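You operate a simulated robot arm through the tools that you are given. There is no shell and no other tool. Be economical: measure what you need, move in short steps, check, and stop when the job is done.

Carry out the task below with a simulated robot arm. There is one attempt and no reset: what you move stays moved.

JOB
Put the orange cover from the top of the grey table in the yellow tub on the top of the grey table.

Only the result counts: the job must be done as asked and must still hold three seconds after the hand-in. Knocking over, shifting, dropping, spilling or breaking anything else fails it. Lids that push on must go on centred and level and be pressed home; caps that screw on are set level and turned clockwise until they are tight.

ROBOT AND FRAMES
A 6-joint arm with a two-finger parallel gripper, fixed in place. Base frame: the origin is at the foot of the arm, x ahead of it, y to its left, z up; the work surface is at about z = 0. Units: m, degrees, N and s.
With the tool pointing down near the work surface it reaches from about 0.14 to 0.58 m from the base axis. Its first joint turns from -66.0 to 66.0 degrees. Payload 2.1 kg.
The TCP is the grasp point between the finger pads, 0.03 m short of the fingertips. In the tool frame z runs along the fingers and y along their closing line. The gripper opens to 0.094 m. The fingers are 0.028 m wide and 0.01 m thick; the gripper's body (0.05 by 0.096 m) begins 0.055 m behind the TCP.
Orientation is told as [roll, pitch, yaw] about the base's x, y, z axes, in that order, counted from this pose: with the fingers straight down and closing along the base's y, the tool's x points along the base's -x, its y along +y and its z along -z.

CONTROLS
- The arm moves only by the tool nudge_tool. Its argument "increments" is a list that holds one entry, the list of rows, each a list of 7 numbers: the shift along the base's x, y, z in units of 25 mm (1.0 is 25 mm), then the turn, a rotation vector about the base's x, y, z in units of 4 degrees (1.0 is 4 degrees), then the gripper command, from -1 (shut) to 1 (fully open), values between in proportion. In form: [[[x, y, z, rx, ry, rz, grip], ...]]. A call has 1 to 12 rows; each row shifts and turns the commanded pose from where the row before left it. A call with a number of a shift or a turn outside -1 to 1 is refused whole. Rows are played at 5 a second. More than 0.05 m and 8.6 degrees between two rows, or a gripper value outside its range, and nothing of the call is played. A pose out of reach is approached as far as the arm can. The call stops where the force on the tool passes 40 N (or 10 N more than at its start, if that is more) or the arm is blocked; 0.2 s more then pass. The fingers move at their own pace (about 0.072 m/s each) and stop on an object; they squeeze with about 33 N. The grip force told is the motor's: it shows also when the fingers shut on nothing. Time passes only in rows, and 0.2 s behind the last, so rows that do not move let the fingers close. The reply holds the time, the measured pose of the TCP, the force on the tool along the base axes, the opening and the grip force, in the units named above and with some noise.
- Cameras (640 x 400 px; columns grow to the right, rows downward): "scene" is fixed at [0.0472, -0.37, 0.4701]; the picture's right is [0.83, -0.55, 0.00], its down [-0.37, -0.57, -0.73] and it looks along [0.40, 0.61, -0.68] (base axes); focal length 252 px, centre (320, 200). "wrist" rides on the gripper at [0.076, 0.014, -0.102] in the tool frame; the picture's right is [-0.18, 0.98, 0.00], its down [-0.75, -0.14, -0.64] and it looks along [-0.63, -0.12, 0.77] (tool axes); focal length 243 px, centre (320, 200). There is no depth. A picture from a camera that has moved, and an enlarged one, comes with that camera's place and axes in the base frame and with its lens.
- snapshot(camera): a new picture of that camera. The clock stands still meanwhile.
- zoom(camera, box): a new picture of the part [left, top, right, bottom] of that camera's present view, enlarged. The clock stands still meanwhile.
- hand_in(): hands the job in; it is judged then, once.

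Go step by step. Nothing tells you positions but the pictures and the camera data: compare them with the known pose of the tool, close in by small moves and look again before you grip or let go. The budget is 90 turns and 46 pictures, counting those below and the enlarged ones. Unless the task says otherwise, let go and move clear before handing in, and close with one line.

The tools are called after "Emit:" as a command line: name --argument value ..., lists and objects as JSON in quotes. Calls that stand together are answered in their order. nudge_tool: Moves the arm, as the interface text tells. Its arguments: {"type":"object","properties":{"increments":{"type":"array","items":{"type":"array","items":{"type":"array","items":{"type":"number"}}}}},"required":["increments"]} The other tools are called the same way: snapshot (camera) takes a picture; zoom (camera, box) takes an enlarged picture of a part of a camera's view; hand_in () hands the job in.

At the start:

```text
time: 0.0
ee_pos: [0.3323, 0.0237, 0.247]
ee_rot: [0.0, -0.1, 0.0]
contact_force: [-0.2, -0.4, -0.1]
gripper_width: 0.0938
grip_force: 0.1
```

scene: 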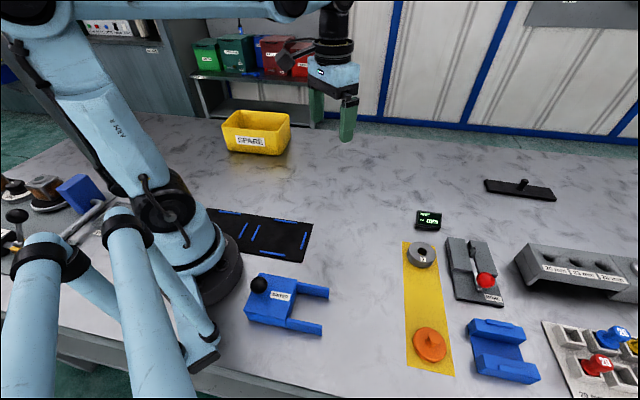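
wrist: 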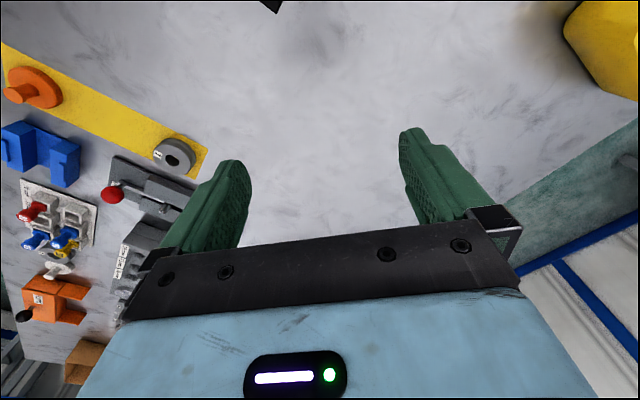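

I see an orange knobbed cover on the yellow strip, at roughly (0.28, -0.35), and the yellow tub at roughly (0.31, 0.43). I'll enlarge both before moving.

Emit:
zoom --camera "scene" --box '[380, 300, 480, 380]'

Emit:
zoom --camera "scene" --box '[200, 90, 320, 170]'

```text
5.00 times, centred on (430, 340) of scene
camera zoom: at [0.0472, -0.37, 0.4701], right [0.83, -0.55, 0.0], down [-0.37, -0.57, -0.73], along [0.4, 0.61, -0.68], focal length 1261 px, centre (-230, -500)
```

zoom: 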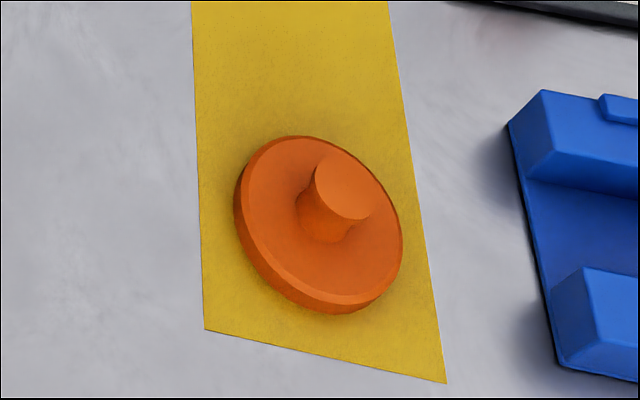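

```text
5.00 times, centred on (260, 130) of scene
camera zoom: at [0.0472, -0.37, 0.4701], right [0.83, -0.55, 0.0], down [-0.37, -0.57, -0.73], along [0.4, 0.61, -0.68], focal length 1261 px, centre (620, 550)
```

zoom: 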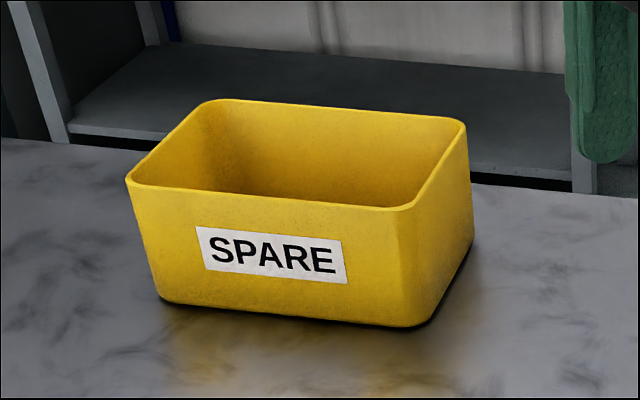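

The cover is a disc about 70 mm across with a knob about 25 mm wide and its top near z 0.037, at (0.278, -0.351). The tub is centred near (0.307, 0.418), rim about 0.09, long side at -45°. I'll approach the cover at height while turning the hand to yaw -45.

Emit:
nudge_tool --increments '[[[-0.18, -1, 0, 0, 0, -0.95, 0.4], [-0.18, -1, 0, 0, 0, -0.95, 0.4], [-0.18, -1, 0, 0, 0, -0.95, 0.4], [-0.18, -1, 0, 0, 0, -0.95, 0.4], [-0.18, -1, 0, 0, 0, -0.95, 0.4], [-0.18, -1, 0, 0, 0, -0.95, 0.4], [-0.18, -1, 0, 0, 0, -0.95, 0.4], [-0.18, -1, 0, 0, 0, -0.95, 0.4], [-0.18, -1, 0, 0, 0, -0.95, 0.4], [-0.18, -1, 0, 0, 0, -0.95, 0.4], [-0.18, -1, 0, 0, 0, -0.95, 0.4], [-0.18, -1, 0, 0, 0, -0.8, 0.4]]]'

```text
time: 2.6
ee_pos: [0.2796, -0.2776, 0.2461]
ee_rot: [-0.1, 0.0, -45.0]
contact_force: [0.1, 1.1, 0.3]
gripper_width: 0.0658
grip_force: 0.0
```

The hand is near the cover at height. I'll finish the sideways move, drop to about z 0.12 and look.

Emit:
nudge_tool --increments '[[[0, -1, -0.5, 0, 0, 0, 0.4], [0, -1, -0.8, 0, 0, 0, 0.4], [-0.06, -0.94, -0.9, 0, 0, 0, 0.4], [0, 0, -1, 0, 0, 0, 0.4], [0, 0, -1, 0, 0, 0, 0.4], [0, 0, -0.8, 0, 0, 0, 0.4]]]'

Emit:
snapshot --camera "wrist"

Emit:
zoom --camera "scene" --box '[360, 260, 500, 380]'

```text
time: 4.0
ee_pos: [0.2768, -0.35, 0.1204]
ee_rot: [-0.1, 0.0, -45.1]
contact_force: [-0.5, -0.7, -0.2]
gripper_width: 0.0658
grip_force: 0.0
```

```text
41 pictures are left
camera wrist: at [0.2339, -0.285, 0.2247], right [0.82, 0.57, 0.0], down [0.43, -0.63, 0.64], along [0.36, -0.53, -0.77], focal length 243 px, centre (320, 200)
```

wrist: 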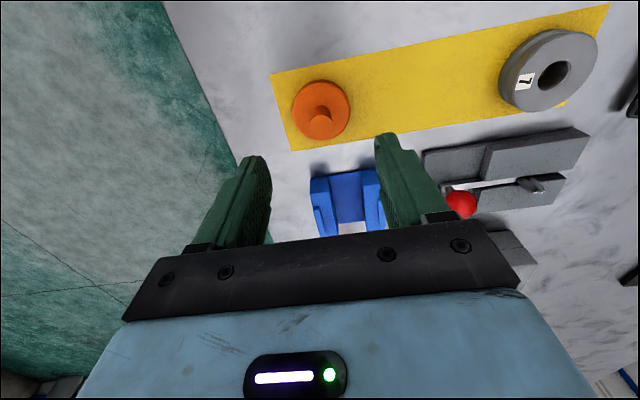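

```text
3.33 times, centred on (430, 320) of scene
camera zoom: at [0.0472, -0.37, 0.4701], right [0.83, -0.55, 0.0], down [-0.37, -0.57, -0.73], along [0.4, 0.61, -0.68], focal length 841 px, centre (-47, -200)
```

zoom: 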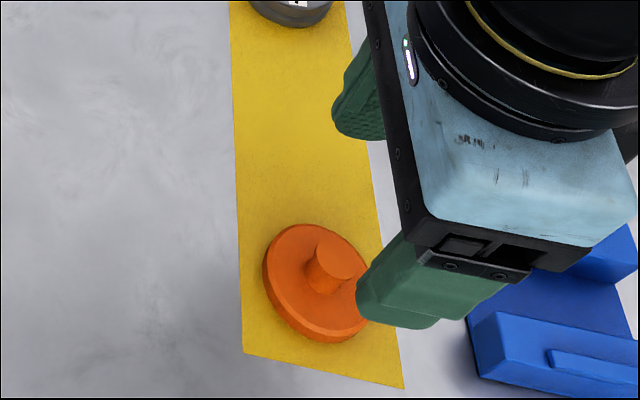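

The two cameras agree on the knob within a few mm: (0.275, -0.346). I'll shift slightly, descend to z 0.07 and check again.

Emit:
nudge_tool --increments '[[[0, 0.12, -1, 0, 0, 0, 0.4], [0, 0, -1, 0, 0, 0, 0.4], [0, 0, 0, 0, 0, 0, 0.4]]]'

Emit:
snapshot --camera "wrist"

Emit:
zoom --camera "scene" --box '[380, 300, 480, 380]'

```text
time: 4.8
ee_pos: [0.278, -0.3465, 0.072]
ee_rot: [0.0, -0.1, -45.1]
contact_force: [-1.2, 0.2, -0.7]
gripper_width: 0.0656
grip_force: 0.0
```

```text
39 pictures are left
camera wrist: at [0.234, -0.2825, 0.1748], right [0.82, 0.57, 0.0], down [0.43, -0.63, 0.64], along [0.36, -0.53, -0.77], focal length 243 px, centre (320, 200)
```

wrist: 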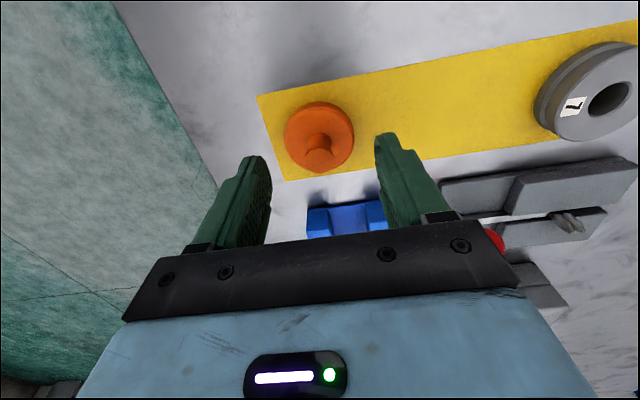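

```text
5.00 times, centred on (430, 340) of scene
camera zoom: at [0.0472, -0.37, 0.4701], right [0.83, -0.55, 0.0], down [-0.37, -0.57, -0.73], along [0.4, 0.61, -0.68], focal length 1261 px, centre (-230, -500)
```

zoom: 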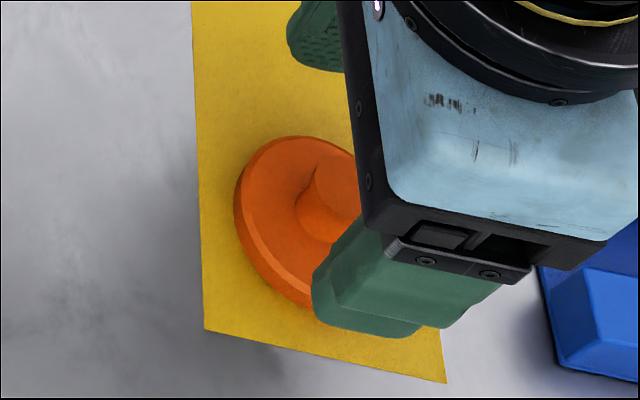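

The knob is centred between the fingers at about (0.277, -0.346). I'll go down in small steps to z 0.047, then look from the wrist camera.

Emit:
nudge_tool --increments '[[[0, 0, -0.4, 0, 0, 0, 0.4], [0, 0, -0.4, 0, 0, 0, 0.4], [0, 0, -0.2, 0, 0, 0, 0.4], [0, 0, 0, 0, 0, 0, 0.4]]]'

Emit:
snapshot --camera "wrist"

Emit:
zoom --camera "scene" --box '[380, 300, 480, 380]'

```text
time: 5.8
ee_pos: [0.2786, -0.348, 0.0466]
ee_rot: [0.0, 0.0, -45.0]
contact_force: [1.3, 0.2, 0.3]
gripper_width: 0.0659
grip_force: 0.1
```

```text
37 pictures are left
camera wrist: at [0.2344, -0.283, 0.1495], right [0.82, 0.57, 0.0], down [0.43, -0.63, 0.64], along [0.36, -0.53, -0.77], focal length 243 px, centre (320, 200)
```

wrist: 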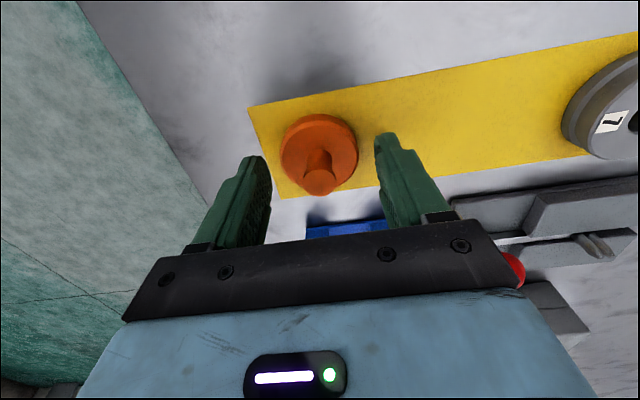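

```text
5.00 times, centred on (430, 340) of scene
camera zoom: at [0.0472, -0.37, 0.4701], right [0.83, -0.55, 0.0], down [-0.37, -0.57, -0.73], along [0.4, 0.61, -0.68], focal length 1261 px, centre (-230, -500)
```

zoom: 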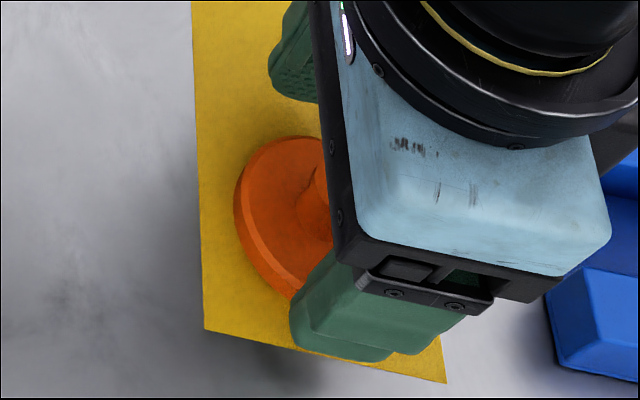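

The knob is between the pads and centred. Closing the gripper on it.

Emit:
nudge_tool --increments '[[[0, 0, 0, 0, 0, 0, -1], [0, 0, 0, 0, 0, 0, -1], [0, 0, 0, 0, 0, 0, -1], [0, 0, 0, 0, 0, 0, -1]]]'

```text
time: 6.8
ee_pos: [0.2777, -0.3483, 0.0476]
ee_rot: [0.1, 0.1, -45.0]
contact_force: [-0.4, 0.9, -0.3]
gripper_width: 0.0175
grip_force: 33.6
```

The fingers stopped at 17.5 mm, so they hold something. I'll lift a little and check.

Emit:
nudge_tool --increments '[[[0, 0, 0.4, 0, 0, 0, -1], [0, 0, 0.8, 0, 0, 0, -1], [0, 0, 1, 0, 0, 0, -1], [0, 0, 1, 0, 0, 0, -1], [0, 0, 0, 0, 0, 0, -1]]]'

Emit:
snapshot --camera "wrist"

Emit:
snapshot --camera "scene"

```text
time: 8.0
ee_pos: [0.2761, -0.346, 0.1279]
ee_rot: [0.0, 0.0, -44.9]
contact_force: [0.5, 0.1, 0.3]
gripper_width: 0.0175
grip_force: 32.5
```

```text
35 pictures are left
camera wrist: at [0.2333, -0.2819, 0.2311], right [0.82, 0.57, 0.0], down [0.43, -0.63, 0.64], along [0.36, -0.53, -0.77], focal length 243 px, centre (320, 200)
```

wrist: 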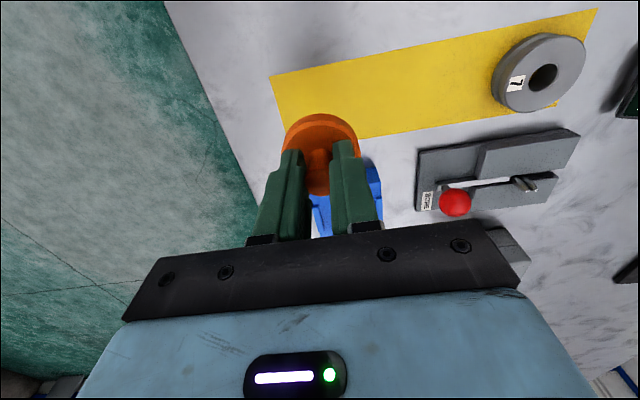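

```text
34 pictures are left
```

scene: 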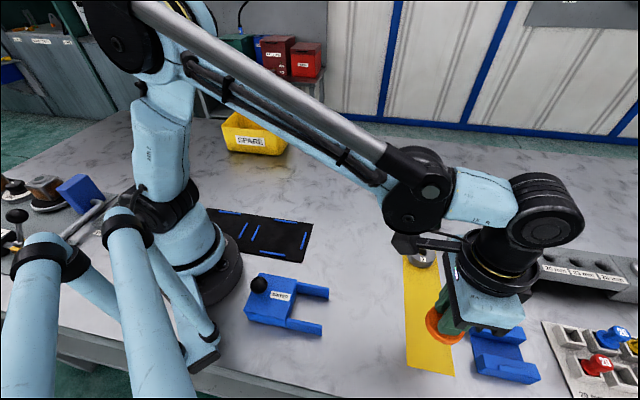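

The cover is held and lifted level. I'll raise to about 0.23 and carry it across toward the tub, turning the hand with the arm.

Emit:
nudge_tool --increments '[[[0, 0, 1, 0, 0, 0, -1], [0, 0, 1, 0, 0, 0, -1], [0, 0.5, 1, 0, 0, 0.5, -1], [0, 1, 1, 0, 0, 0.75, -1], [0, 1, 0, 0, 0, 0.75, -1], [0, 1, 0, 0, 0, 0.75, -1], [0, 1, 0, 0, 0, 0.75, -1], [0.1, 1, 0, 0, 0, 0.75, -1], [0.1, 1, 0, 0, 0, 0.75, -1], [0.1, 1, 0, 0, 0, 0.75, -1], [0.1, 1, 0, 0, 0, 0.75, -1], [0.1, 1, 0, 0, 0, 0.75, -1]]]'

Emit:
nudge_tool --increments '[[[0.1, 1, 0, 0, 0, 0.75, -1], [0.1, 1, 0, 0, 0, 0.75, -1], [0.1, 1, 0, 0, 0, 0.75, -1], [0.1, 1, 0, 0, 0, 0.75, -1], [0, 1, 0, 0, 0, 0.75, -1], [0, 1, 0, 0, 0, 0.75, -1], [0, 1, 0, 0, 0, 0.75, -1], [0, 1, 0, 0, 0, 0.75, -1], [0, 1, 0, 0, 0, 0.75, -1], [0, 1, 0, 0, 0, 0.75, -1], [0, 1, 0, 0, 0, 0.75, -1], [0, 1, 0, 0, 0, 0.75, -1]]]'

```text
time: 10.6
ee_pos: [0.2904, -0.1099, 0.2268]
ee_rot: [0.0, 0.0, -15.9]
contact_force: [1.5, 0.1, -0.1]
gripper_width: 0.0176
grip_force: 33.8
```

```text
time: 13.2
ee_pos: [0.3002, 0.1918, 0.2276]
ee_rot: [0.0, 0.0, 20.0]
contact_force: [0.3, -0.2, -0.1]
gripper_width: 0.0176
grip_force: 33.1
```

The cover is at y 0.19, still held. I'll continue to above the tub at about (0.307, 0.418) and look.

Emit:
nudge_tool --increments '[[[0, 1, 0, 0, 0, 0.7, -1], [0, 1, 0, 0, 0, 0.7, -1], [0, 1, 0, 0, 0, 0.7, -1], [0, 1, 0, 0, 0, 0.7, -1], [0, 1, 0, 0, 0, 0.7, -1], [0, 1, 0, 0, 0, 0.7, -1], [0, 1, 0, 0, 0, 0.7, -1], [0, 1, 0, 0, 0, 0.7, -1], [0.25, 1, 0, 0, 0, 0.65, -1], [0, 0, 0, 0, 0, 0, -1]]]'

Emit:
snapshot --camera "wrist"

Emit:
zoom --camera "scene" --box '[180, 50, 340, 170]'

```text
time: 15.4
ee_pos: [0.3056, 0.4155, 0.2273]
ee_rot: [0.0, -0.1, 45.1]
contact_force: [0.5, -0.4, 0.7]
gripper_width: 0.0174
grip_force: 32.8
```

```text
33 pictures are left
camera wrist: at [0.2421, 0.3719, 0.3305], right [-0.57, 0.82, 0.0], down [0.63, 0.43, 0.64], along [0.53, 0.36, -0.77], focal length 243 px, centre (320, 200)
```

wrist: 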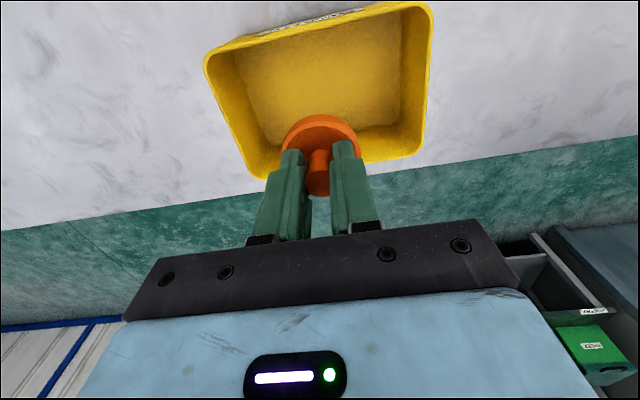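

```text
3.33 times, centred on (260, 110) of scene
camera zoom: at [0.0473, -0.37, 0.4701], right [0.83, -0.55, 0.0], down [-0.37, -0.57, -0.73], along [0.4, 0.61, -0.68], focal length 841 px, centre (520, 500)
```

zoom: 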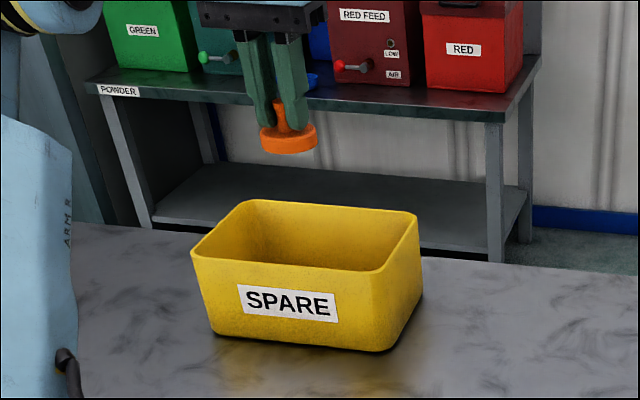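

The rim corners from the wrist view give a tub centre of about (0.310, 0.425). I'll shift slightly, go down to about 0.14 and check.

Emit:
nudge_tool --increments '[[[0.2, 0.35, -1, 0, 0, 0, -1], [0, 0, -1, 0, 0, 0, -1], [0, 0, -1, 0, 0, 0, -1], [0, 0, -0.5, 0, 0, 0, -1], [0, 0, 0, 0, 0, 0, -1]]]'

Emit:
snapshot --camera "wrist"

Emit:
zoom --camera "scene" --box '[180, 50, 340, 170]'

```text
time: 16.6
ee_pos: [0.3121, 0.4247, 0.1392]
ee_rot: [0.0, 0.0, 45.0]
contact_force: [0.1, 0.2, 0.0]
gripper_width: 0.0174
grip_force: 32.8
```

```text
31 pictures are left
camera wrist: at [0.2471, 0.382, 0.2431], right [-0.57, 0.82, 0.0], down [0.63, 0.43, 0.64], along [0.53, 0.36, -0.77], focal length 243 px, centre (320, 200)
```

wrist: 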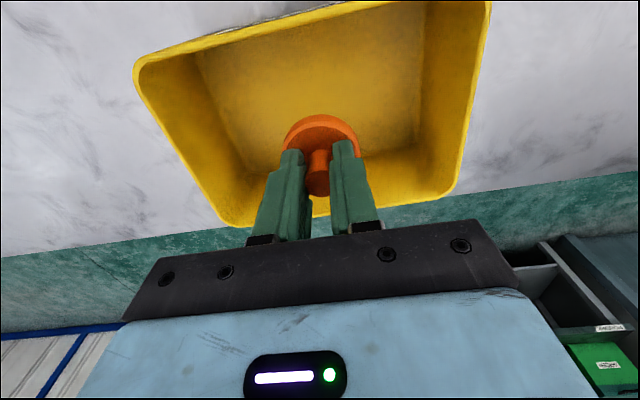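

```text
3.33 times, centred on (260, 110) of scene
camera zoom: at [0.0472, -0.37, 0.4701], right [0.83, -0.55, 0.0], down [-0.37, -0.57, -0.73], along [0.4, 0.61, -0.68], focal length 841 px, centre (520, 500)
```

zoom: 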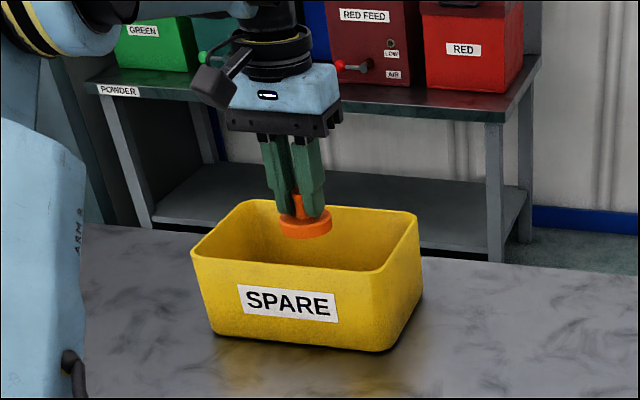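

The cover is over the middle of the tub with clearance all round. I'll lower it to just above the tub floor.

Emit:
nudge_tool --increments '[[[-0.12, 0, -0.8, 0, 0, 0, -1], [0, 0, -0.8, 0, 0, 0, -1], [0, 0, -0.8, 0, 0, 0, -1], [0, 0, -0.4, 0, 0, 0, -1], [0, 0, -0.3, 0, 0, 0, -1], [0, 0, 0, 0, 0, 0, -1]]]'

Emit:
snapshot --camera "wrist"

Emit:
zoom --camera "scene" --box '[180, 50, 340, 170]'

```text
time: 18.0
ee_pos: [0.3069, 0.4258, 0.0618]
ee_rot: [0.1, 0.0, 45.0]
contact_force: [0.6, 0.2, -0.5]
gripper_width: 0.0175
grip_force: 33.1
```

```text
29 pictures are left
camera wrist: at [0.244, 0.3824, 0.1651], right [-0.57, 0.82, 0.0], down [0.63, 0.43, 0.64], along [0.53, 0.36, -0.77], focal length 243 px, centre (320, 200)
```

wrist: 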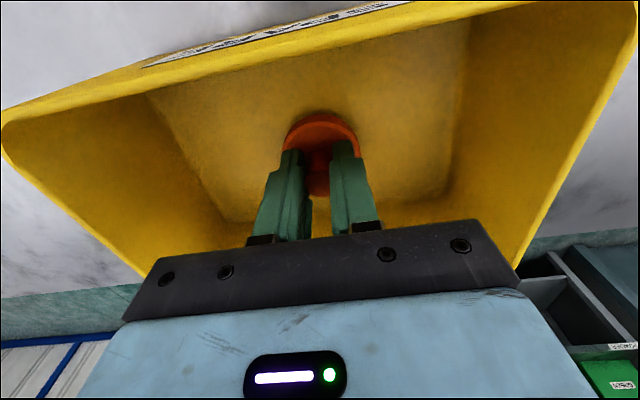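

```text
3.33 times, centred on (260, 110) of scene
camera zoom: at [0.0472, -0.37, 0.4701], right [0.83, -0.55, 0.0], down [-0.37, -0.57, -0.73], along [0.4, 0.61, -0.68], focal length 841 px, centre (520, 500)
```

zoom: 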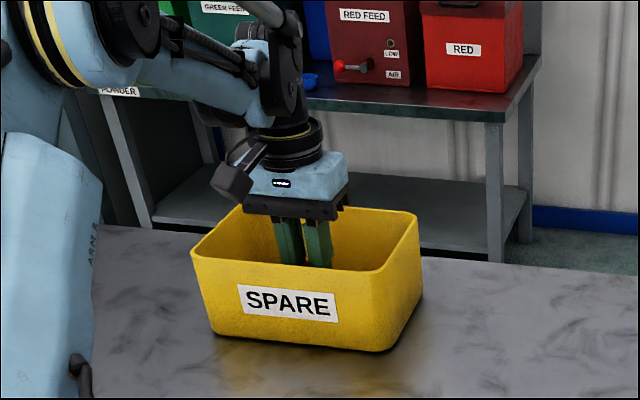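

It is well inside and not touching. I'll lower about 8 mm more in fine steps.

Emit:
nudge_tool --increments '[[[0, 0, -0.12, 0, 0, 0, -1], [0, 0, -0.1, 0, 0, 0, -1], [0, 0, -0.1, 0, 0, 0, -1], [0, 0, 0, 0, 0, 0, -1]]]'

```text
time: 19.0
ee_pos: [0.3065, 0.4242, 0.0536]
ee_rot: [0.0, -0.1, 44.9]
contact_force: [0.3, -0.2, -1.8]
gripper_width: 0.0176
grip_force: 32.9
```

It is within a few mm of the floor, so I'll open moderately and go straight up.

Emit:
nudge_tool --increments '[[[0, 0, 0, 0, 0, 0, 0.1], [0, 0, 0, 0, 0, 0, 0.1], [0, 0, 0, 0, 0, 0, 0.1], [0, 0, 0.4, 0, 0, 0, 0.1], [0, 0, 0.8, 0, 0, 0, 0.1], [0, 0, 1, 0, 0, 0, 0.1], [0, 0, 1, 0, 0, 0, 0.1], [0, 0, 1, 0, 0, 0, 0.1], [0, 0, 1, 0, 0, 0, 0.1], [0, 0, 1, 0, 0, 0, 0.1]]]'

Emit:
snapshot --camera "wrist"

Emit:
snapshot --camera "scene"

```text
time: 21.2
ee_pos: [0.3074, 0.4268, 0.208]
ee_rot: [-0.1, 0.2, 45.0]
contact_force: [-0.3, -0.2, -0.1]
gripper_width: 0.0517
grip_force: 0.0
```

```text
27 pictures are left
camera wrist: at [0.2439, 0.3825, 0.312], right [-0.57, 0.82, 0.0], down [0.63, 0.43, 0.64], along [0.53, 0.36, -0.77], focal length 243 px, centre (320, 200)
```

wrist: 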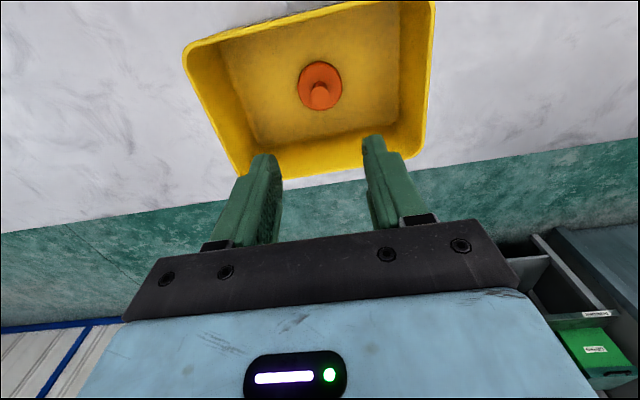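

```text
26 pictures are left
```

scene: 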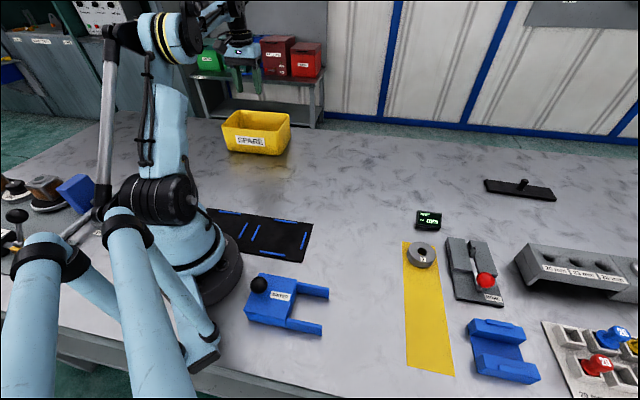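

The cover lies flat in the middle of the tub, the tub and everything else are where they were, and the hand is clear. Handing in.

Emit:
hand_in

```text
The job is handed in.
```

The orange cover is lying flat in the middle of the yellow tub. The gripper has let go and moved clear, nothing else looks to have moved in the final pictures, and the job is handed in.
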